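You operate a simulated robot arm through the tools that you are given. There is no shell and no other tool. Be economical: measure what you need, move in short steps, check, and stop when the job is done.

Carry out the task below with a simulated robot arm. There is one attempt and no reset: what you move stays moved.

TASK
Put the silver test block and the blue suction cup in the blue tray.

It is judged by the outcome, as a careful person would: the job done as asked, and still so three seconds after it is handed in. It fails if anything else is knocked over, pushed out of place, dropped, spilled or broken.

THE ROBOT
A 7-joint arm with a two-finger parallel gripper, fixed in place. Base frame: the origin is at the foot of the arm, x ahead of it, y to its left, z up; the work surface is at about z = 0. Lengths are in m, angles in degrees, forces in N, time in s.
With the tool pointing down near the work surface it reaches from about 0.24 to 0.62 m from the base axis. Its first joint turns from -66.0 to 66.0 degrees. Payload 2.6 kg.
Tool frame: the origin (TCP) lies between the finger pads and is the grasp point; the fingertips stand 0.03 m ahead of it; z points along the fingers, y is the line along which they close. The gripper opens to 0.094 m. The fingers are 0.028 m wide and 0.01 m thick; the gripper's body (0.05 by 0.096 m) begins 0.055 m behind the TCP.
Orientation is told as [roll, pitch, yaw] about the base's x, y, z axes, in that order, counted from this pose: with the fingers straight down and closing along the base's y, the tool's x points along the base's -x, its y along +y and its z along -z.

THE INTERFACE
- The arm moves only by the tool send_rows. Its argument "targets" is text: rows parted by semicolons, each of 6 numbers parted by spaces: the shift along the tool's x, y, z in units of 25 mm (1.0 is 25 mm), then the turn, a rotation vector about the tool's x, y, z in units of 5 degrees (1.0 is 5 degrees). In form: dx dy dz wx wy wz; .... A call has 1 to 20 rows; each row shifts and turns the commanded pose from where the row before left it, along the tool's axes as they then stand. "gripper" is the gripper command, from -1 (fully open) to 1 (shut), values between in proportion, set as the call begins (left out, the last holds). A call with a number of a shift or a turn outside -1 to 1 is refused whole. A row lasts 0.2 s, in which the tool goes at most 0.05 m and 8.6 degrees; a call with a longer step from one row to the next is refused whole, and so is a gripper value outside its range. A pose out of reach is approached as far as the arm can. The call stops where the force on the tool passes 40 N (or 10 N more than at its start, if that is more) or the arm is blocked; 0.2 s more then pass. The fingers move at their own pace (about 0.072 m/s each) and stop on an object; they squeeze with about 31 N. The grip force told is the motor's: it shows also when the fingers shut on nothing. Time passes only in rows, and 0.2 s behind the last, so rows that do not move let the fingers close. It gives the time, the measured TCP pose, the force on the tool (base axes), the opening and the grip force at its end, in the units of the frame above (readings bear some noise).
- Cameras (640 x 400 px; columns grow to the right, rows downward): "scene" is fixed at [0.0489, 0.4311, 0.5754]; the picture's right is [-0.78, -0.63, 0.00], its down [-0.37, 0.47, -0.80] and it looks along [0.50, -0.63, -0.60] (base axes); focal length 291 px, centre (320, 200). "wrist" rides on the gripper at [-0.037, 0, -0.058] in the tool frame; the picture's right is [0.00, -1.00, 0.00], its down [0.97, 0.00, -0.24] and it looks along [0.24, 0.00, 0.97] (tool axes); focal length 218 px, centre (320, 200).
- get_image(camera): a new picture of that camera. No time passes.
- probe_pixels(camera, pixels): for up to 12 pixels [column, row] of the newest picture of that camera ("zoom" is the newest enlarged one), the place [x, y, z] in the base frame of the surface seen there, good to about 0.002 m, but the place of the scene camera against the robot may be out by one fixed shift of up to 0.025 m in any direction. No time passes.
- inspect(camera, box): a new picture of the part [left, top, right, bottom] of that camera's present view, enlarged. No time passes.
- close_job(): hands the job in; it is judged then, once.

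Work in short steps. Measure before you move; look again where a grasp or a placing could have gone wrong, and mend it. You have 60 turns and 26 pictures in all, the two below and enlarged ones among them. Open the gripper and draw the arm clear of the work before you hand the job in, unless the task says otherwise; then end with one line.

The tools are called after ">>>" as a command line: name --argument value ..., lists and objects as JSON in quotes. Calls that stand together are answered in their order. send_rows: Moves the arm, as the interface text tells. Its arguments: {"type":"object","properties":{"targets":{"type":"string"},"gripper":{"type":"number"}},"required":["targets"]} The other tools are called the same way: get_image (camera) takes a picture; probe_pixels (camera, pixels) gives the place of the surface under pixels of a picture; inspect (camera, box) takes an enlarged picture of a part of a camera's view; close_job () hands the job in.

At the start:

```text
t: 0.0
tcp_pos: [0.3568, -0.2161, 0.3123]
orientation: [0.0, 0.0, -0.1]
ft_force: [-0.6, 1.2, -0.4]
grip_width: 0.0943
grasp_force: 0.1
```

scene: 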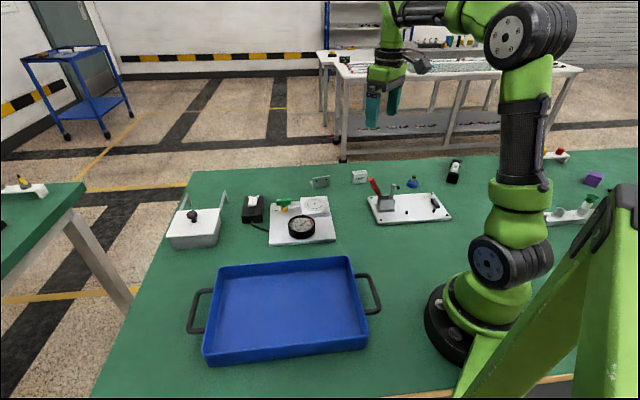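
wrist: 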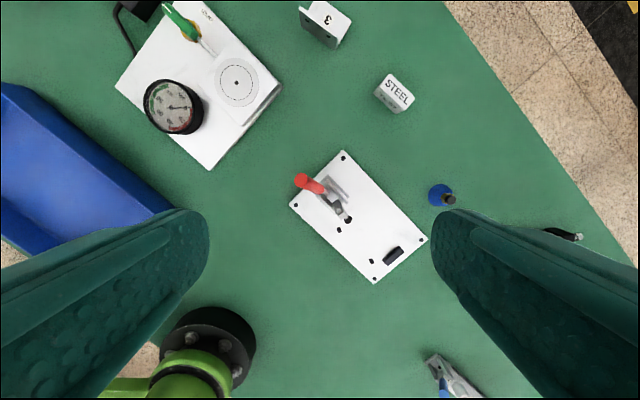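

The wrist view shows a block marked STEEL near (395,93) and a blue cup near (441,195). I enlarge that region and probe the wrist view.

>>> inspect --camera "wrist" --box '[340, 50, 500, 230]'

>>> probe_pixels --camera "wrist" --pixels '[[395, 93], [385, 78], [408, 92], [376, 94], [396, 112], [441, 195], [432, 195], [449, 200], [420, 130], [325, 20], [100, 180], [40, 210]]'

>>> inspect --camera "scene" --box '[290, 140, 480, 240]'

>>> probe_pixels --camera "scene" --pixels '[[360, 177], [413, 184], [212, 353], [366, 346], [351, 258], [218, 267], [280, 300], [320, 182], [385, 190], [455, 170], [210, 335], [360, 310]]'

```text
2.22 times, centred on (420, 140) of wrist
```

zoom: 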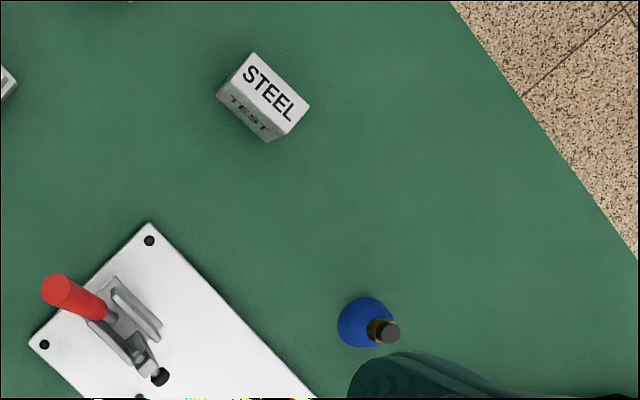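

```text
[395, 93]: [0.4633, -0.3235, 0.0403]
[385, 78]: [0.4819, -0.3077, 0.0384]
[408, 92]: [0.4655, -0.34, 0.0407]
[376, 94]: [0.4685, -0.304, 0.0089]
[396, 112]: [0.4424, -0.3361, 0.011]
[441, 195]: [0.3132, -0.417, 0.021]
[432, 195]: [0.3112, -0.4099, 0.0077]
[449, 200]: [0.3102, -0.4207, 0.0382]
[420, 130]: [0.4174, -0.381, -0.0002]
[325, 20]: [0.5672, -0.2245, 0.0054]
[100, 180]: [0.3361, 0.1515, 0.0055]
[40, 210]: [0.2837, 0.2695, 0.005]
```

```text
3.37 times, centred on (385, 190) of scene
```

zoom: 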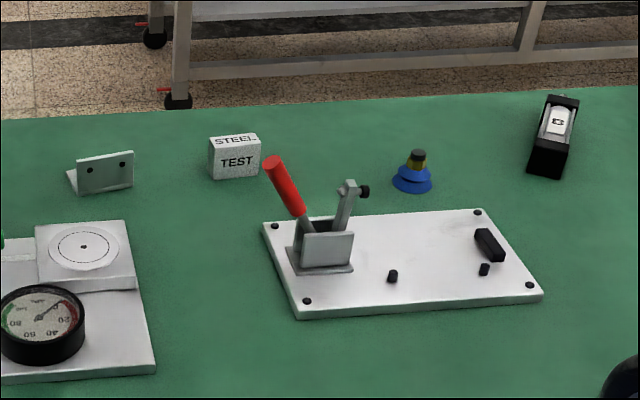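

```text
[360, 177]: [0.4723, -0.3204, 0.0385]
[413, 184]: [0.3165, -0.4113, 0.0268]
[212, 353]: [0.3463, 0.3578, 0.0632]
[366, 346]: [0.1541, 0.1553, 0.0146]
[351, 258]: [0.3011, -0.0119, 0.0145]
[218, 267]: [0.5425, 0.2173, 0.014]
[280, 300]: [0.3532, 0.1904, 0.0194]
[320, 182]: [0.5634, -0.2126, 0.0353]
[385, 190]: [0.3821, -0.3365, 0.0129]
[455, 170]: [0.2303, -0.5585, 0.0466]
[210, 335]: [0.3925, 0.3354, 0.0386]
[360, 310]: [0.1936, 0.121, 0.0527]
```

The steel block's top is at about (0.465,-0.324,0.040), and the cup's at about (0.311,-0.418,0.038). The scene camera appears to read about 0.013 high. I move above the block for a closer look.

>>> send_rows --targets "-0.86 -0.87 0.88 0 0 0;-0.86 -0.87 0.88 0 0 0;-0.86 -0.87 0.88 0 0 0;-0.86 -0.87 0.88 0 0 0;-0.86 -0.87 0.88 0 0 0;0 0 0 0 0 0" --gripper -1

>>> get_image --camera "wrist"

```text
t: 1.4
tcp_pos: [0.4609, -0.3262, 0.2001]
orientation: [0.0, 0.0, 0.0]
ft_force: [-0.2, 0.4, -0.2]
grip_width: 0.0942
grasp_force: 0.1
```

```text
21 pictures are left
```

wrist: 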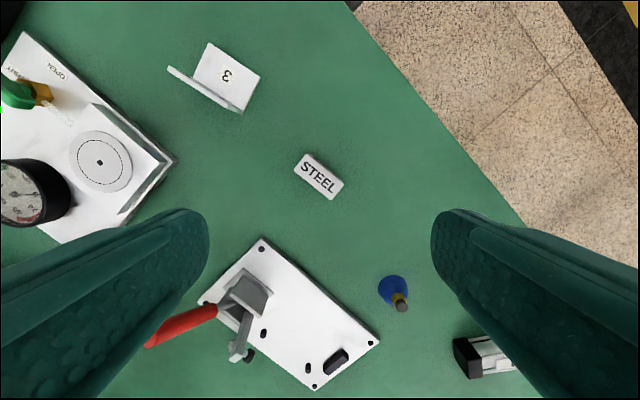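

I probe the corners of the block's top face, and the cup at (393,290).

>>> probe_pixels --camera "wrist" --pixels '[[308, 155], [341, 183], [331, 196], [297, 170], [319, 176], [393, 287], [401, 305], [380, 290], [405, 285], [393, 276]]'

>>> inspect --camera "wrist" --box '[280, 135, 360, 215]'

```text
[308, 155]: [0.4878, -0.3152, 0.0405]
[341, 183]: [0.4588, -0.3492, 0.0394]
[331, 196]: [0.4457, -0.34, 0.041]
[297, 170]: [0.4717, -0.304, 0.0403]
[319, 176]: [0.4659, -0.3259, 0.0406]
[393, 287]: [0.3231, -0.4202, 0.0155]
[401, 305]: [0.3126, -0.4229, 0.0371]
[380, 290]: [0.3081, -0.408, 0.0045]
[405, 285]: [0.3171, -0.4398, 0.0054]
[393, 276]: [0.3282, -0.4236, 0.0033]
```

```text
5.00 times, centred on (320, 175) of wrist
```

zoom: 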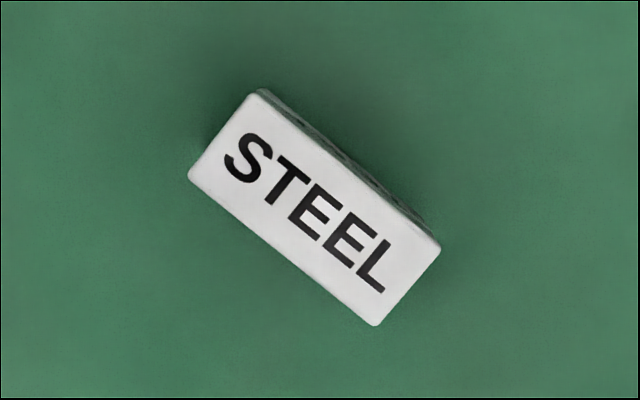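

The block is about 48 x 22 mm on top and centred at (0.466,-0.327), with its short axis about 50° from base y. I centre over it and yaw +50°, which is -10 units about tool z.

>>> send_rows --targets "-0.2 -0.04 0 0 0 -1;0 0 0 0 0 -1;0 0 0 0 0 -1;0 0 0 0 0 -1;0 0 0 0 0 -1;0 0 0 0 0 -1;0 0 0 0 0 -1;0 0 0 0 0 -1;0 0 0 0 0 -1;0 0 0 0 0 -1;0 0 0 0 0 0;0 0 0 0 0 0"

>>> get_image --camera "wrist"

```text
t: 4.0
tcp_pos: [0.4696, -0.328, 0.203]
orientation: [0.0, 0.0, 49.9]
ft_force: [-0.1, 0.5, 0.0]
grip_width: 0.0941
grasp_force: 0.1
```

```text
19 pictures are left
```

wrist: 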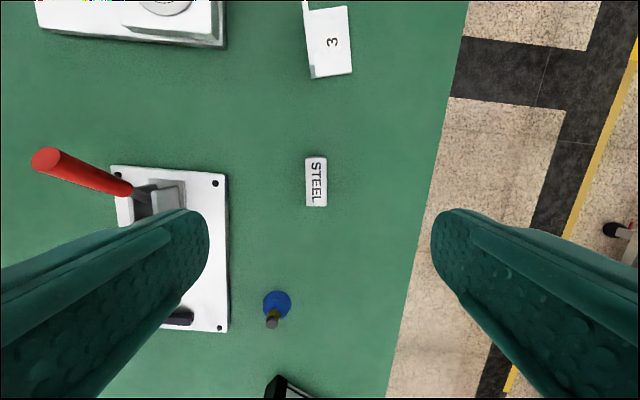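

The block is aligned at (316,182). I probe its centre and descend.

>>> probe_pixels --camera "wrist" --pixels '[[316, 182], [308, 159], [325, 160], [325, 204], [308, 204]]'

>>> send_rows --targets "0 0.1 0.95 0 0 0;0 0 0.95 0 0 0;0 0 0.95 0 0 0;0 0 0.95 0 0 0;0 0 0.5 0 0 0;0 0 0 0 0 0;0 0 0 0 0 0"

```text
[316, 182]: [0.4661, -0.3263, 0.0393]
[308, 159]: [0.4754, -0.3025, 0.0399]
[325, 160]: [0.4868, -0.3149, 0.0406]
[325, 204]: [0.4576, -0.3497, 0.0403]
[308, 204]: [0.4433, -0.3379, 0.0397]
```

```text
t: 5.6
tcp_pos: [0.4694, -0.3264, 0.0944]
orientation: [0.0, 0.0, 50.0]
ft_force: [0.1, 1.0, 0.3]
grip_width: 0.094
grasp_force: 0.1
```

The TCP is within 4 mm of the centre. I correct that, descend to z≈0.037 and close.

>>> send_rows --targets "0.1 0.1 0.5 0 0 0;0 0 0.7 0 0 0;0 0 0.6 0 0 0;0 0 0.5 0 0 0;0 0 0 0 0 0;0 0 0 0 0 0"

>>> send_rows --targets "0 0 0 0 0 0;0 0 0 0 0 0;0 0 0 0 0 0;0 0 0 0 0 0;0 0 0 0 0 0" --gripper 1

```text
t: 7.0
tcp_pos: [0.4652, -0.3276, 0.0388]
orientation: [0.0, 0.0, 50.0]
ft_force: [-1.1, -0.1, -0.2]
grip_width: 0.094
grasp_force: 0.0
```

```text
t: 8.2
tcp_pos: [0.4668, -0.3261, 0.0369]
orientation: [-0.1, 0.0, 50.0]
ft_force: [-0.2, 0.4, 0.8]
grip_width: 0.0261
grasp_force: 31.2
```

The block is gripped (opening 26 mm, 31 N). I lift it straight up and check.

>>> send_rows --targets "0 0 -0.5 0 0 0;0 0 -1 0 0 0;0 0 -1 0 0 0;0 0 -1 0 0 0;0 0 -1 0 0 0;0 0 -1 0 0 0;0 0 -1 0 0 0;0 0 0 0 0 0"

>>> send_rows --targets "-0.69 0.75 0 0 0 0;-0.69 0.75 0 0 0 0;-0.69 0.75 0 0 0 0;-0.69 0.75 0 0 0 0;-0.69 0.75 0 0 0 0;-0.69 0.75 0 0 0 0;-0.69 0.75 0 0 0 0;-0.69 0.75 0 0 0 0;-0.69 0.75 0 0 0 0;-0.69 0.75 0 0 0 0;-0.69 0.75 0 0 0 0;-0.69 0.75 0 0 0 0;-0.69 0.75 0 0 0 0;-0.69 0.75 0 0 0 0;-0.69 0.75 0 0 0 0;-0.69 0.75 0 0 0 0;-0.69 0.75 0 0 0 0;-0.69 0.75 0 0 0 0;-0.69 0.75 0 0 0 0;0 0 0 0 0 0"

>>> get_image --camera "wrist"

>>> get_image --camera "scene"

```text
t: 10.0
tcp_pos: [0.4644, -0.3255, 0.2008]
orientation: [0.0, 0.1, 49.9]
ft_force: [1.3, -0.7, -1.3]
grip_width: 0.0
grasp_force: 30.3
```

```text
t: 14.2
tcp_pos: [0.3996, 0.1547, 0.2011]
orientation: [0.0, 0.0, 50.1]
ft_force: [0.1, 0.2, 0.1]
grip_width: 0.0
grasp_force: 31.0
```

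```text
18 pictures are left
```

wrist: 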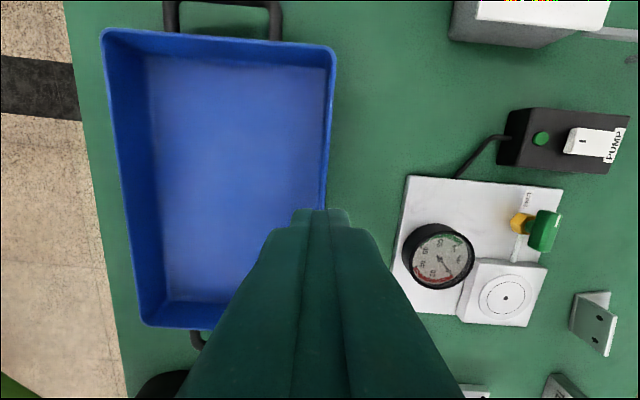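

```text
17 pictures are left
```

scene: 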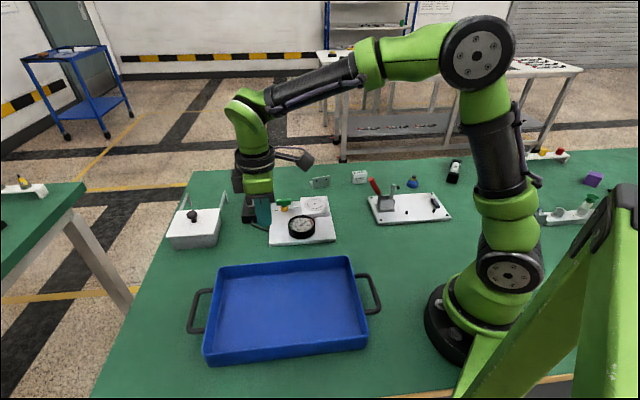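

The grip slipped: the opening reads 0 and the block is still near (360,177) in the scene view. I inspect the block and measure the tray while it's in the wrist view.

>>> probe_pixels --camera "wrist" --pixels '[[150, 62], [318, 75], [170, 295], [235, 180], [280, 130], [104, 32], [334, 50], [145, 323], [230, 230]]'

>>> inspect --camera "scene" --box '[330, 155, 440, 215]'

```text
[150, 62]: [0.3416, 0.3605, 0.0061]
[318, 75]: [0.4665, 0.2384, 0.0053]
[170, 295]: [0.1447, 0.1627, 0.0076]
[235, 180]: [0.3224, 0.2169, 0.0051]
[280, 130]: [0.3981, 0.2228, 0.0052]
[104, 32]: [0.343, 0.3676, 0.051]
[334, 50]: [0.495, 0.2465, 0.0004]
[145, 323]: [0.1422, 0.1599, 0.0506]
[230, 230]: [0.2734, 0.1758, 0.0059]
```

```text
5.82 times, centred on (385, 185) of scene
```

zoom: 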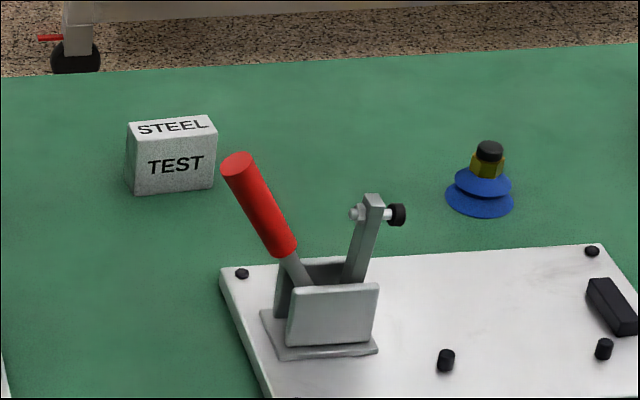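

The block stands upright in its old place. I probe its TEST face for taper, since 26 mm was wider than its top.

>>> probe_pixels --camera "zoom" --pixels '[[145, 142], [147, 185], [175, 143], [175, 184], [205, 140], [205, 182], [140, 132], [210, 122], [180, 119], [130, 150], [211, 160], [131, 180]]'

```text
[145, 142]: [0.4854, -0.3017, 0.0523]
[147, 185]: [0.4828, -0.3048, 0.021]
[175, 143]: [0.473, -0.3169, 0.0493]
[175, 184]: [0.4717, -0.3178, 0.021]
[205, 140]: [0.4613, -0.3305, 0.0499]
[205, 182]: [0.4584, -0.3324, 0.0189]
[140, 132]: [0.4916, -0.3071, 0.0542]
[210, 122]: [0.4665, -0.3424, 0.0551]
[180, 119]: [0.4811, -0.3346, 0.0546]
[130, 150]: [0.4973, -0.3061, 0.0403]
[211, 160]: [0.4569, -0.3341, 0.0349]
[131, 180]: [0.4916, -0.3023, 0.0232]
```

The faces are vertical, so the fast lift probably made the grip slip. I return, look again, then grasp lower and lift slowly.

>>> send_rows --targets "0.687 -0.759 0 0 0 0;0.687 -0.759 0 0 0 0;0.687 -0.759 0 0 0 0;0.687 -0.759 0 0 0 0;0.687 -0.759 0 0 0 0;0.687 -0.759 0 0 0 0;0.687 -0.759 0 0 0 0;0.687 -0.759 0 0 0 0;0.687 -0.759 0 0 0 0;0.687 -0.759 0 0 0 0;0.687 -0.759 0 0 0 0;0.687 -0.759 0 0 0 0;0.687 -0.759 0 0 0 0;0.687 -0.759 0 0 0 0;0.687 -0.759 0 0 0 0;0.687 -0.759 0 0 0 0;0.687 -0.759 0 0 0 0;0.687 -0.759 0 0 0 0;0.687 -0.759 0 0 0 0;0 0 0 0 0 0" --gripper -1

>>> inspect --camera "wrist" --box '[270, 130, 370, 230]'

>>> probe_pixels --camera "zoom" --pixels '[[290, 120], [350, 120], [290, 290], [350, 290], [310, 200]]'

```text
t: 18.4
tcp_pos: [0.4669, -0.3281, 0.1998]
orientation: [0.0, 0.0, 50.0]
ft_force: [-0.1, 0.0, -0.6]
grip_width: 0.0939
grasp_force: 0.1
```

```text
4.00 times, centred on (320, 180) of wrist
```

zoom: 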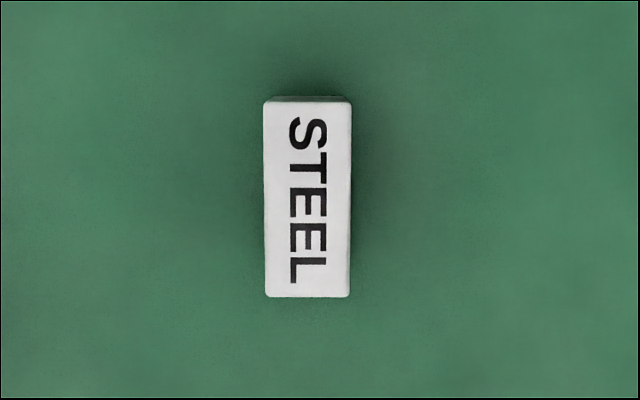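

```text
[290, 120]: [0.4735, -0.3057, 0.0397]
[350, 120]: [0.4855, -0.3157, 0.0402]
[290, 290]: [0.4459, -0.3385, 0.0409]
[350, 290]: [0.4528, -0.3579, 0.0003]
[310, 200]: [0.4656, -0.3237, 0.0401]
```

The block hasn't moved and is well aligned, about 3 mm to tool +y. I descend to z≈0.0335 in two stages and grip.

>>> send_rows --targets "0 0.1 1 0 0 0;0 0 1 0 0 0;0 0 1 0 0 0;0 0 1 0 0 0;0 0 0.9 0 0 0;0 0 0.7 0 0 0;0 0 0.5 0 0 0;0 0 0.3 0 0 0;0 0 0.23 0 0 0;0 0 0 0 0 0;0 0 0 0 0 0"

>>> send_rows --targets "0 0 0 0 0 0;0 0 0 0 0 0;0 0 0 0 0 0;0 0 0 0 0 0;0 0 0 0 0 0;0 0 0 0 0 0;0 0 0 0 0 0;0 0 0 0 0 0" --gripper 1

>>> get_image --camera "wrist"

```text
t: 20.8
tcp_pos: [0.4658, -0.3269, 0.0336]
orientation: [0.0, 0.1, 50.1]
ft_force: [0.2, -0.1, -0.4]
grip_width: 0.0938
grasp_force: 0.1
```

```text
t: 22.6
tcp_pos: [0.4637, -0.3277, 0.0344]
orientation: [0.0, 0.0, 50.1]
ft_force: [-1.3, 1.0, 1.2]
grip_width: 0.0263
grasp_force: 31.4
```

```text
14 pictures are left
```

wrist: 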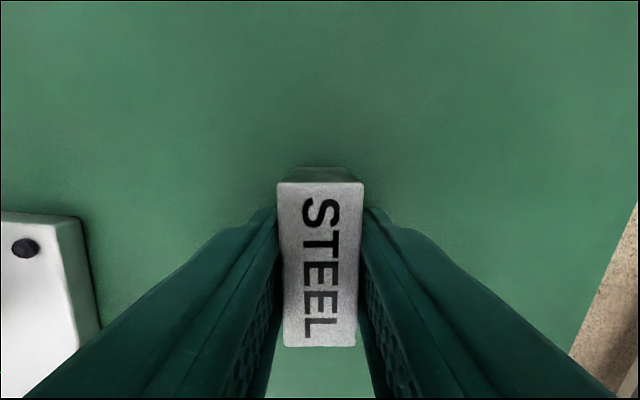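

The grip looks centred on the block. I lift slowly by about 8 mm and read the opening.

>>> send_rows --targets "0 0 -0.02 0 0 0;0 0 -0.03 0 0 0;0 0 -0.04 0 0 0;0 0 -0.04 0 0 0;0 0 -0.04 0 0 0;0 0 -0.04 0 0 0;0 0 -0.04 0 0 0;0 0 -0.04 0 0 0;0 0 -0.04 0 0 0;0 0 0 0 0 0"

>>> get_image --camera "wrist"

```text
t: 24.8
tcp_pos: [0.4634, -0.3273, 0.042]
orientation: [0.0, 0.0, 50.1]
ft_force: [-0.1, -0.1, -3.5]
grip_width: 0.026
grasp_force: 31.0
```

```text
13 pictures are left
```

wrist: 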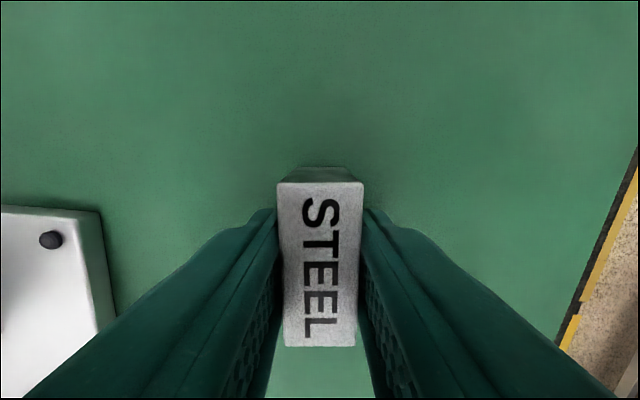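

The block is held, at about 3.5 N of weight. I keep lifting gently with gradual acceleration.

>>> send_rows --targets "0 0 -0.05 0 0 0;0 0 -0.1 0 0 0;0 0 -0.15 0 0 0;0 0 -0.2 0 0 0;0 0 -0.25 0 0 0;0 0 -0.3 0 0 0;0 0 -0.3 0 0 0;0 0 -0.3 0 0 0;0 0 -0.3 0 0 0;0 0 -0.3 0 0 0;0 0 -0.3 0 0 0;0 0 -0.3 0 0 0;0 0 -0.3 0 0 0;0 0 -0.3 0 0 0;0 0 -0.3 0 0 0;0 0 -0.25 0 0 0;0 0 -0.2 0 0 0;0 0 -0.15 0 0 0;0 0 -0.1 0 0 0;0 0 -0.05 0 0 0"

```text
t: 29.0
tcp_pos: [0.4658, -0.3266, 0.1531]
orientation: [0.0, 0.0, 50.0]
ft_force: [-0.1, 0.4, -2.8]
grip_width: 0.0262
grasp_force: 30.9
```

It still holds at 26 mm. Before crossing, I check the heights of the tall things along the way: the red handle, gauge and green lever.

>>> probe_pixels --camera "scene" --pixels '[[371, 181], [374, 186], [301, 220], [283, 202], [315, 203], [253, 200], [193, 213], [395, 187]]'

```text
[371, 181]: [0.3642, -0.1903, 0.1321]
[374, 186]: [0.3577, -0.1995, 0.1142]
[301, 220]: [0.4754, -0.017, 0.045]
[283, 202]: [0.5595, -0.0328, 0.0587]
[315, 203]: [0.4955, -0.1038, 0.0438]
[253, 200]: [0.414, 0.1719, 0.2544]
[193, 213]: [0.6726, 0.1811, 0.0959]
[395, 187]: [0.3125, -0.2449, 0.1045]
```

The handle tip at (0.362,-0.19,~0.12) is about 75 mm off my path, and everything else is low. I cross gently to above the tray.

>>> send_rows --targets "-0.093 0.118 0 0 0 0;-0.186 0.236 0 0 0 0;-0.279 0.353 0 0 0 0;-0.372 0.471 0 0 0 0;-0.434 0.55 0 0 0 0;-0.434 0.55 0 0 0 0;-0.434 0.55 0 0 0 0;-0.434 0.55 0 0 0 0;-0.434 0.55 0 0 0 0;-0.434 0.55 0 0 0 0;-0.434 0.55 0 0 0 0;-0.434 0.55 0 0 0 0;-0.434 0.55 0 0 0 0;-0.434 0.55 0 0 0 0;-0.434 0.55 0 0 0 0;-0.434 0.55 0 0 0 0;-0.372 0.471 0 0 0 0;-0.279 0.353 0 0 0 0;-0.186 0.236 0 0 0 0;-0.093 0.118 0 0 0 0"

>>> send_rows --targets "-0.093 0.118 0 0 0 0;-0.186 0.236 0 0 0 0;-0.279 0.353 0 0 0 0;-0.372 0.471 0 0 0 0;-0.434 0.55 0 0 0 0;-0.434 0.55 0 0 0 0;-0.434 0.55 0 0 0 0;-0.434 0.55 0 0 0 0;-0.434 0.55 0 0 0 0;-0.434 0.55 0 0 0 0;-0.434 0.55 0 0 0 0;-0.434 0.55 0 0 0 0;-0.434 0.55 0 0 0 0;-0.434 0.55 0 0 0 0;-0.434 0.55 0 0 0 0;-0.434 0.55 0 0 0 0;-0.372 0.471 0 0 0 0;-0.279 0.353 0 0 0 0;-0.186 0.236 0 0 0 0;-0.093 0.118 0 0 0 0"

>>> get_image --camera "wrist"

```text
t: 33.2
tcp_pos: [0.4064, -0.0463, 0.1549]
orientation: [0.0, 0.1, 50.1]
ft_force: [-0.3, 0.9, -2.9]
grip_width: 0.0263
grasp_force: 30.7
```

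```text
t: 37.4
tcp_pos: [0.3465, 0.2318, 0.1548]
orientation: [0.0, 0.1, 50.0]
ft_force: [0.6, 0.5, -3.2]
grip_width: 0.0262
grasp_force: 31.1
```

```text
12 pictures are left
```

wrist: 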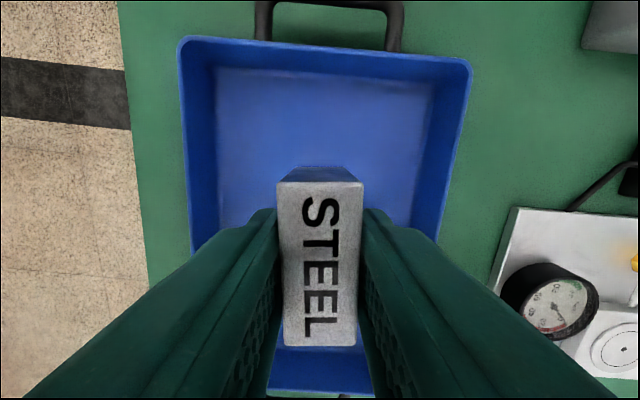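

The block is still held and over the tray, well inside the walls. I lower it gently toward the floor (TCP ≈0.041).

>>> send_rows --targets "0 0 0.1 0 0 0;0 0 0.2 0 0 0;0 0 0.3 0 0 0;0 0 0.35 0 0 0;0 0 0.35 0 0 0;0 0 0.35 0 0 0;0 0 0.35 0 0 0;0 0 0.35 0 0 0;0 0 0.35 0 0 0;0 0 0.35 0 0 0;0 0 0.3 0 0 0;0 0 0.3 0 0 0;0 0 0.25 0 0 0;0 0 0.2 0 0 0;0 0 0.15 0 0 0;0 0 0.1 0 0 0;0 0 0.05 0 0 0;0 0 0.05 0 0 0;0 0 0 0 0 0"

```text
t: 41.4
tcp_pos: [0.3482, 0.2317, 0.0415]
orientation: [0.0, 0.0, 50.1]
ft_force: [0.6, 0.2, -3.5]
grip_width: 0.0262
grasp_force: 30.4
```

It isn't in contact yet (force -3.5 N), so I creep down about 2 mm.

>>> send_rows --targets "0 0 0.03 0 0 0;0 0 0.03 0 0 0;0 0 0.02 0 0 0;0 0 0 0 0 0"

```text
t: 42.4
tcp_pos: [0.3492, 0.2322, 0.0413]
orientation: [0.0, 0.0, 49.9]
ft_force: [1.0, 0.4, -2.5]
grip_width: 0.0262
grasp_force: 31.6
```

>>> send_rows --targets "0 0 0.03 0 0 0;0 0 0.03 0 0 0;0 0 0 0 0 0"

```text
t: 43.2
tcp_pos: [0.3478, 0.2318, 0.0394]
orientation: [0.0, 0.0, 50.1]
ft_force: [-3.4, -3.0, 10.8]
grip_width: 0.0261
grasp_force: 31.2
```

The force turned to +10.8 N, so the block is on the floor. I open and raise.

>>> send_rows --targets "0 0 0 0 0 0;0 0 0 0 0 0;0 0 0 0 0 0;0 0 0 0 0 0;0 0 0 0 0 0" --gripper -1

>>> send_rows --targets "0 0 -0.3 0 0 0;0 0 -0.6 0 0 0;0 0 -0.8 0 0 0;0 0 -1 0 0 0;0 0 -1 0 0 0;0 0 -1 0 0 0;0 0 -1 0 0 0;0 0 -0.8 0 0 0;0 0 0 0 0 0"

>>> get_image --camera "wrist"

```text
t: 44.4
tcp_pos: [0.3479, 0.2326, 0.0388]
orientation: [0.0, 0.0, 50.1]
ft_force: [0.0, 0.2, -0.6]
grip_width: 0.0939
grasp_force: 0.0
```

```text
t: 46.4
tcp_pos: [0.3486, 0.232, 0.2022]
orientation: [0.0, 0.0, 50.0]
ft_force: [0.2, -1.2, 0.4]
grip_width: 0.0939
grasp_force: 0.0
```

```text
11 pictures are left
```

wrist: 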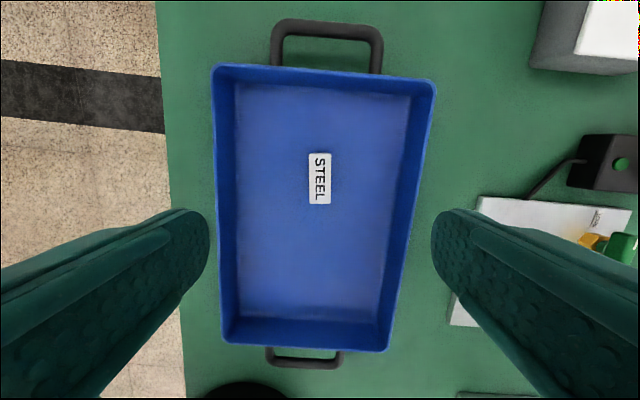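

The block is upright in the tray. I yaw to -40°, parallel to the clamp plate's edge, and go above the cup.

>>> send_rows --targets "0 0 0 0 0 1;0 0 0 0 0 1;0 0 0 0 0 1;0 0 0 0 0 1;0 0 0 0 0 1;0 0 0 0 0 1;0 0 0 0 0 1;0 0 0 0 0 1;0 0 0 0 0 1;0 0 0 0 0 1;0 0 0 0 0 1;0 0 0 0 0 1;0 0 0 0 0 1;0 0 0 0 0 1;0 0 0 0 0 1;0 0 0 0 0 1;0 0 0 0 0 1;0 0 0 0 0 1;0 0 0 0 0 0"

>>> send_rows --targets "-0.71 -0.95 0 0 0 0;-0.71 -0.95 0 0 0 0;-0.71 -0.95 0 0 0 0;-0.71 -0.95 0 0 0 0;-0.71 -0.95 0 0 0 0;-0.71 -0.95 0 0 0 0;-0.71 -0.95 0 0 0 0;-0.71 -0.95 0 0 0 0;-0.71 -0.95 0 0 0 0;-0.71 -0.95 0 0 0 0;-0.71 -0.95 0 0 0 0;-0.71 -0.95 0 0 0 0;-0.71 -0.95 0 0 0 0;-0.71 -0.95 0 0 0 0;-0.71 -0.95 0 0 0 0;-0.71 -0.95 0 0 0 0;-0.71 -0.95 0 0 0 0;-0.71 -0.95 0 0 0 0;-0.71 -0.95 0 0 0 0;-0.71 -0.95 0 0 0 0"

>>> send_rows --targets "-0.75 -1 0 0 0 0;-0.75 -1 0 0 0 0;0 0 0 0 0 0;0 0 0 0 0 0"

>>> get_image --camera "wrist"

```text
t: 50.4
tcp_pos: [0.3466, 0.231, 0.2025]
orientation: [0.0, 0.0, -40.2]
ft_force: [0.9, 0.2, -1.0]
grip_width: 0.0941
grasp_force: 0.0
```

```text
t: 54.6
tcp_pos: [0.313, -0.3608, 0.1999]
orientation: [0.0, 0.1, -40.0]
ft_force: [0.5, -0.2, 0.2]
grip_width: 0.0938
grasp_force: 0.0
```

```text
t: 55.6
tcp_pos: [0.3091, -0.4232, 0.201]
orientation: [0.0, 0.0, -40.1]
ft_force: [0.1, 0.1, -0.4]
grip_width: 0.0941
grasp_force: 0.1
```

```text
10 pictures are left
```

wrist: 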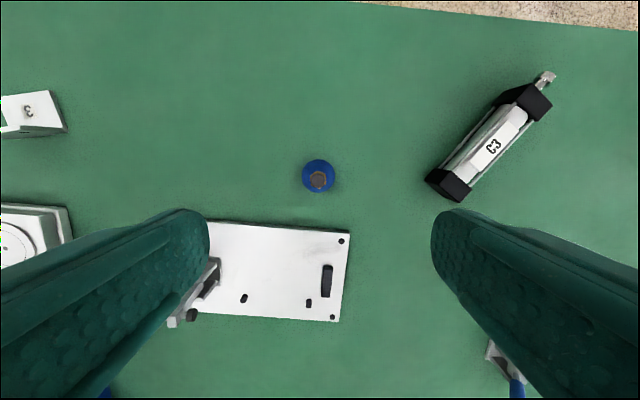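

The cup is at (318,176). I enlarge and probe it.

>>> inspect --camera "wrist" --box '[290, 150, 350, 205]'

>>> probe_pixels --camera "wrist" --pixels '[[318, 179], [315, 179], [321, 179], [318, 175], [318, 183], [310, 176], [326, 176], [304, 176], [333, 176], [318, 162], [318, 190], [348, 236]]'

```text
7.27 times, centred on (320, 178) of wrist
```

zoom: 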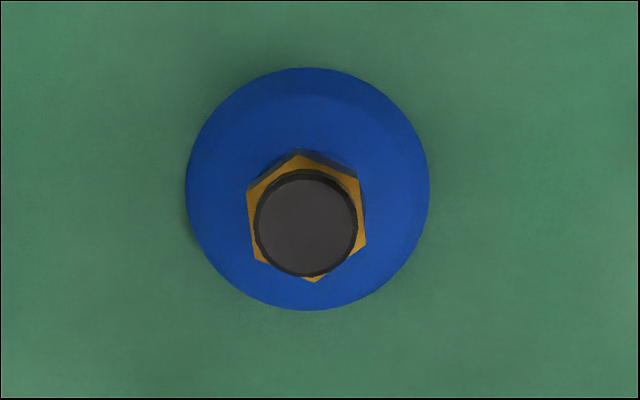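

```text
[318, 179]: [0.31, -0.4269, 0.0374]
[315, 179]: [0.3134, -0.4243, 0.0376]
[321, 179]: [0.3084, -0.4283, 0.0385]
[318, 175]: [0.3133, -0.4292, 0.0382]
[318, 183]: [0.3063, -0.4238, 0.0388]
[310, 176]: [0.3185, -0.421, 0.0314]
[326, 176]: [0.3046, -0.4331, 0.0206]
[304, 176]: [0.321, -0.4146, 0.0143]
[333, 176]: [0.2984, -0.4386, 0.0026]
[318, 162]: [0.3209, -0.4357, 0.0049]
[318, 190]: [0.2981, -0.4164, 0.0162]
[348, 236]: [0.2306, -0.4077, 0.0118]
```

The nut flats face my closing direction. The nut spans z ≈0.021–0.031 with the cap up to 0.038, so I'll grip it with tips at about 0.022 (TCP 0.052). I descend partway first and recheck.

>>> send_rows --targets "0 0.06 1 0 0 0;0 0 1 0 0 0;0 0 1 0 0 0;0 0 0.8 0 0 0;0 0 0.5 0 0 0;0 0 0 0 0 0;0 0 0 0 0 0"

>>> get_image --camera "wrist"

>>> probe_pixels --camera "wrist" --pixels '[[320, 200], [320, 230], [320, 215], [310, 215], [330, 215]]'

```text
t: 57.2
tcp_pos: [0.3117, -0.4229, 0.0939]
orientation: [0.0, 0.0, -40.0]
ft_force: [-0.3, 0.1, 0.3]
grip_width: 0.0942
grasp_force: 0.1
```

```text
8 pictures are left
```

wrist: 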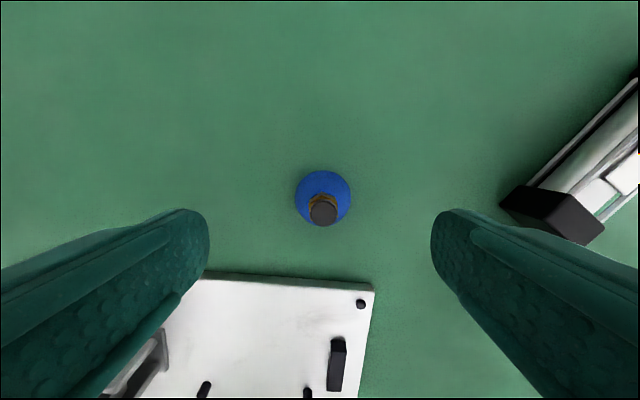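

```text
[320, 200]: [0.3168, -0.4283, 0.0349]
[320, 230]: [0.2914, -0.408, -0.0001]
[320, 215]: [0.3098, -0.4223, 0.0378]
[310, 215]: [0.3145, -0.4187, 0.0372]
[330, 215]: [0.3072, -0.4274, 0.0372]
```

The cap at (323,213) is about 1.5 mm off in tool -x and -y. I correct, descend to z≈0.052 and close.

>>> send_rows --targets "-0.06 -0.06 0.5 0 0 0;0 0 0.5 0 0 0;0 0 0.4 0 0 0;0 0 0.28 0 0 0;0 0 0 0 0 0;0 0 0 0 0 0"

>>> send_rows --targets "0 0 0 0 0 0;0 0 0 0 0 0;0 0 0 0 0 0;0 0 0 0 0 0;0 0 0 0 0 0;0 0 0 0 0 0;0 0 0 0 0 0" --gripper 1

>>> get_image --camera "wrist"

```text
t: 58.6
tcp_pos: [0.311, -0.4249, 0.0522]
orientation: [0.0, 0.0, -40.0]
ft_force: [0.4, 0.0, 0.0]
grip_width: 0.0937
grasp_force: 0.1
```

```text
t: 60.2
tcp_pos: [0.3109, -0.4242, 0.0531]
orientation: [0.0, 0.0, -40.0]
ft_force: [-0.8, 1.3, 0.3]
grip_width: 0.0158
grasp_force: 30.9
```

```text
7 pictures are left
```

wrist: 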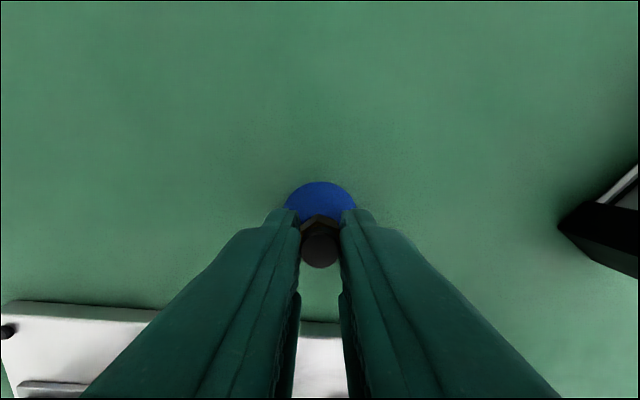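

The nut is gripped at 15.8 mm. I lift gently.

>>> send_rows --targets "0 0 -0.03 0 0 0;0 0 -0.05 0 0 0;0 0 -0.1 0 0 0;0 0 -0.15 0 0 0;0 0 -0.2 0 0 0;0 0 -0.25 0 0 0;0 0 -0.3 0 0 0;0 0 -0.35 0 0 0;0 0 -0.4 0 0 0;0 0 -0.4 0 0 0;0 0 -0.4 0 0 0;0 0 -0.4 0 0 0;0 0 -0.4 0 0 0;0 0 -0.4 0 0 0;0 0 -0.4 0 0 0;0 0 -0.4 0 0 0;0 0 -0.3 0 0 0;0 0 -0.2 0 0 0;0 0 -0.15 0 0 0;0 0 -0.1 0 0 0"

>>> get_image --camera "wrist"

```text
t: 64.4
tcp_pos: [0.3121, -0.4258, 0.1885]
orientation: [0.0, 0.0, -40.0]
ft_force: [-0.4, 0.6, -0.3]
grip_width: 0.016
grasp_force: 31.4
```

```text
6 pictures are left
```

wrist: 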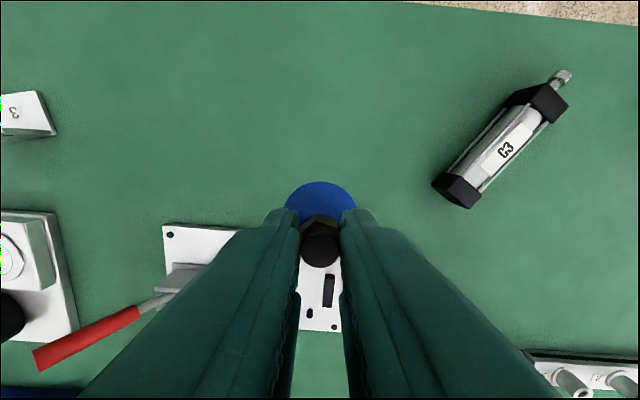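

The cup is held. I carry it gently to the near half of the tray, at about (0.27,0.15).

>>> send_rows --targets "0.105 0.108 0 0 0 0;0.21 0.215 0 0 0 0;0.314 0.323 0 0 0 0;0.418 0.43 0 0 0 0;0.495 0.51 0 0 0 0;0.495 0.51 0 0 0 0;0.495 0.51 0 0 0 0;0.495 0.51 0 0 0 0;0.495 0.51 0 0 0 0;0.495 0.51 0 0 0 0;0.495 0.51 0 0 0 0;0.495 0.51 0 0 0 0;0.495 0.51 0 0 0 0;0.495 0.51 0 0 0 0;0.495 0.51 0 0 0 0;0.495 0.51 0 0 0 0;0.418 0.43 0 0 0 0;0.314 0.323 0 0 0 0;0.21 0.215 0 0 0 0;0.105 0.108 0 0 0 0"

>>> send_rows --targets "0.105 0.108 0 0 0 0;0.21 0.215 0 0 0 0;0.314 0.323 0 0 0 0;0.418 0.43 0 0 0 0;0.495 0.51 0 0 0 0;0.495 0.51 0 0 0 0;0.495 0.51 0 0 0 0;0.495 0.51 0 0 0 0;0.495 0.51 0 0 0 0;0.495 0.51 0 0 0 0;0.495 0.51 0 0 0 0;0.495 0.51 0 0 0 0;0.495 0.51 0 0 0 0;0.495 0.51 0 0 0 0;0.495 0.51 0 0 0 0;0.495 0.51 0 0 0 0;0.418 0.43 0 0 0 0;0.314 0.323 0 0 0 0;0.21 0.215 0 0 0 0;0.105 0.108 0 0 0 0"

>>> get_image --camera "wrist"

```text
t: 68.6
tcp_pos: [0.2924, -0.1366, 0.187]
orientation: [-0.1, 0.0, -40.0]
ft_force: [0.3, 1.0, 1.0]
grip_width: 0.0159
grasp_force: 31.0
```

```text
t: 72.8
tcp_pos: [0.2716, 0.1511, 0.1869]
orientation: [-0.1, 0.0, -40.0]
ft_force: [-0.4, -0.3, 0.0]
grip_width: 0.0161
grasp_force: 31.1
```

```text
5 pictures are left
```

wrist: 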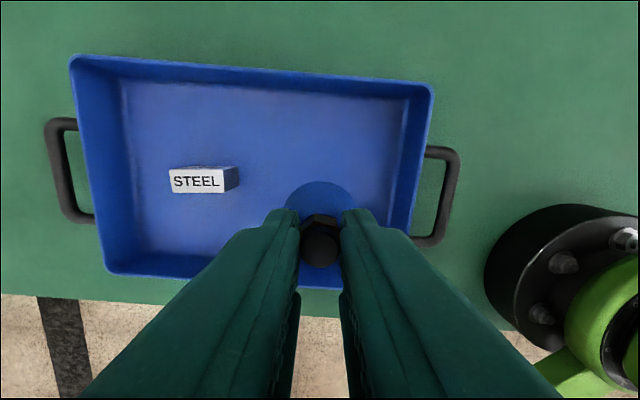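

There is good wall clearance, and the block is well off to the left. I lower to z≈0.060.

>>> send_rows --targets "0 0 0.1 0 0 0;0 0 0.2 0 0 0;0 0 0.3 0 0 0;0 0 0.4 0 0 0;0 0 0.4 0 0 0;0 0 0.4 0 0 0;0 0 0.4 0 0 0;0 0 0.4 0 0 0;0 0 0.4 0 0 0;0 0 0.4 0 0 0;0 0 0.4 0 0 0;0 0 0.3 0 0 0;0 0 0.3 0 0 0;0 0 0.2 0 0 0;0 0 0.2 0 0 0;0 0 0.15 0 0 0;0 0 0.1 0 0 0;0 0 0.03 0 0 0;0 0 0 0 0 0"

>>> send_rows --targets "0 0 0.02 0 0 0;0 0 0.02 0 0 0;0 0 0 0 0 0"

```text
t: 76.8
tcp_pos: [0.2717, 0.1509, 0.0587]
orientation: [0.0, 0.0, -40.1]
ft_force: [0.4, 1.2, -0.6]
grip_width: 0.0162
grasp_force: 30.7
```

```text
t: 77.6
tcp_pos: [0.2712, 0.1525, 0.0581]
orientation: [0.0, 0.1, -40.0]
ft_force: [-0.2, 0.2, 0.9]
grip_width: 0.0162
grasp_force: 31.1
```

There is no clear contact yet, so I creep 1 mm more.

>>> send_rows --targets "0 0 0.02 0 0 0;0 0 0.02 0 0 0;0 0 0 0 0 0"

```text
t: 78.4
tcp_pos: [0.2707, 0.1501, 0.0581]
orientation: [0.0, 0.1, -40.0]
ft_force: [-0.2, 0.0, -0.7]
grip_width: 0.0159
grasp_force: 30.6
```

>>> send_rows --targets "0 0 0.03 0 0 0;0 0 0 0 0 0"

```text
t: 79.0
tcp_pos: [0.2711, 0.1507, 0.0588]
orientation: [0.0, -0.1, -40.0]
ft_force: [-6.1, -0.8, 12.5]
grip_width: 0.0159
grasp_force: 31.0
```

It's in contact at 12.5 N. I ease back 0.7 mm, then open partway.

>>> send_rows --targets "0 0 -0.03 0 0 0;0 0 0 0 0 0"

>>> send_rows --targets "0 0 0 0 0 0;0 0 0 0 0 0;0 0 0 0 0 0;0 0 0 0 0 0" --gripper -0.2

>>> send_rows --targets "0 0 -0.2 0 0 0;0 0 -0.4 0 0 0;0 0 -0.8 0 0 0;0 0 -1 0 0 0;0 0 -1 0 0 0;0 0 -1 0 0 0;0 0 -1 0 0 0;0 0 -0.6 0 0 0;0 0 0 0 0 0"

>>> get_image --camera "wrist"

```text
t: 79.6
tcp_pos: [0.2714, 0.1506, 0.059]
orientation: [0.0, -0.1, -39.9]
ft_force: [-0.1, -0.3, 0.2]
grip_width: 0.0163
grasp_force: 31.1
```

```text
t: 80.6
tcp_pos: [0.2706, 0.1499, 0.0597]
orientation: [0.1, -0.1, -40.0]
ft_force: [0.4, -0.5, -0.7]
grip_width: 0.0562
grasp_force: 0.0
```

```text
t: 82.6
tcp_pos: [0.2699, 0.1504, 0.2077]
orientation: [0.0, 0.0, -39.9]
ft_force: [-0.8, 0.5, 0.0]
grip_width: 0.0562
grasp_force: 0.0
```

```text
4 pictures are left
```

wrist: 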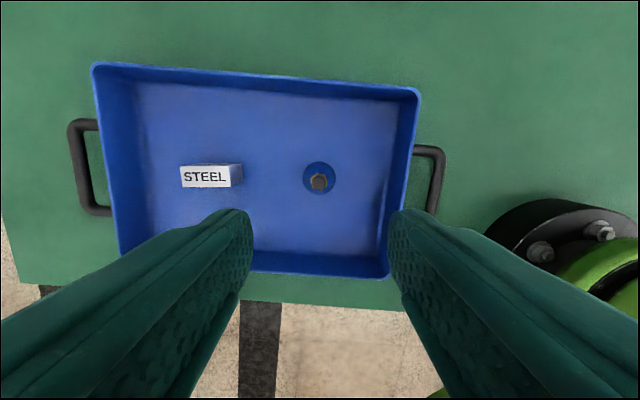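

Both stand in the tray. I draw the arm clear, fully open, and take a last scene picture.

>>> send_rows --targets "0 0 -1 0 0 0;0 0 -1 0 0 0;0 0 -1 0 0 0;-0.73 -0.53 -0.05 0 0 0;-0.73 -0.53 -0.05 0 0 0;-0.73 -0.53 -0.05 0 0 0;-0.73 -0.53 -0.05 0 0 0;-0.73 -0.53 -0.05 0 0 0;-0.73 -0.53 -0.05 0 0 0;-0.73 -0.53 -0.05 0 0 0;-0.73 -0.53 -0.05 0 0 0;-0.73 -0.53 -0.05 0 0 0;-0.73 -0.53 -0.05 0 0 0;-0.73 -0.53 -0.05 0 0 0;-0.73 -0.53 -0.05 0 0 0;-0.73 -0.53 -0.05 0 0 0;-0.73 -0.53 -0.05 0 0 0;0 0 0 0 0 0" --gripper -1

>>> get_image --camera "scene"

```text
t: 86.4
tcp_pos: [0.346, -0.1562, 0.2973]
orientation: [0.0, -0.1, -40.0]
ft_force: [-0.1, -0.6, -0.6]
grip_width: 0.0942
grasp_force: 0.0
```

```text
3 pictures are left
```

scene: 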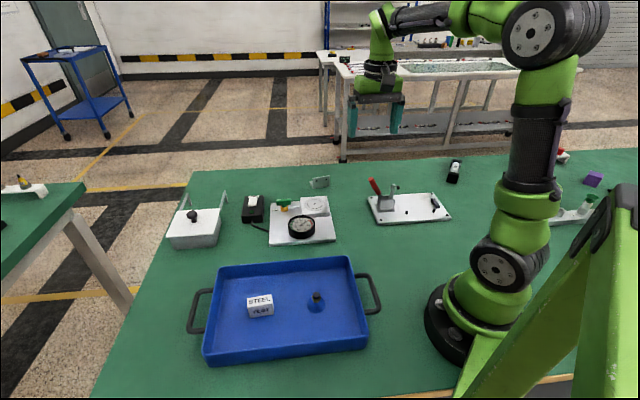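

The block at (260,305) and the cup at (316,300) are in the tray, and everything else looks undisturbed. I hand it in.

>>> close_job

```text
The job is handed in.
```

The silver test block and the blue suction cup are both standing upright in the blue tray, and nothing else was moved; the block slipped on the first lift but stayed in place, and a slower second lift held.
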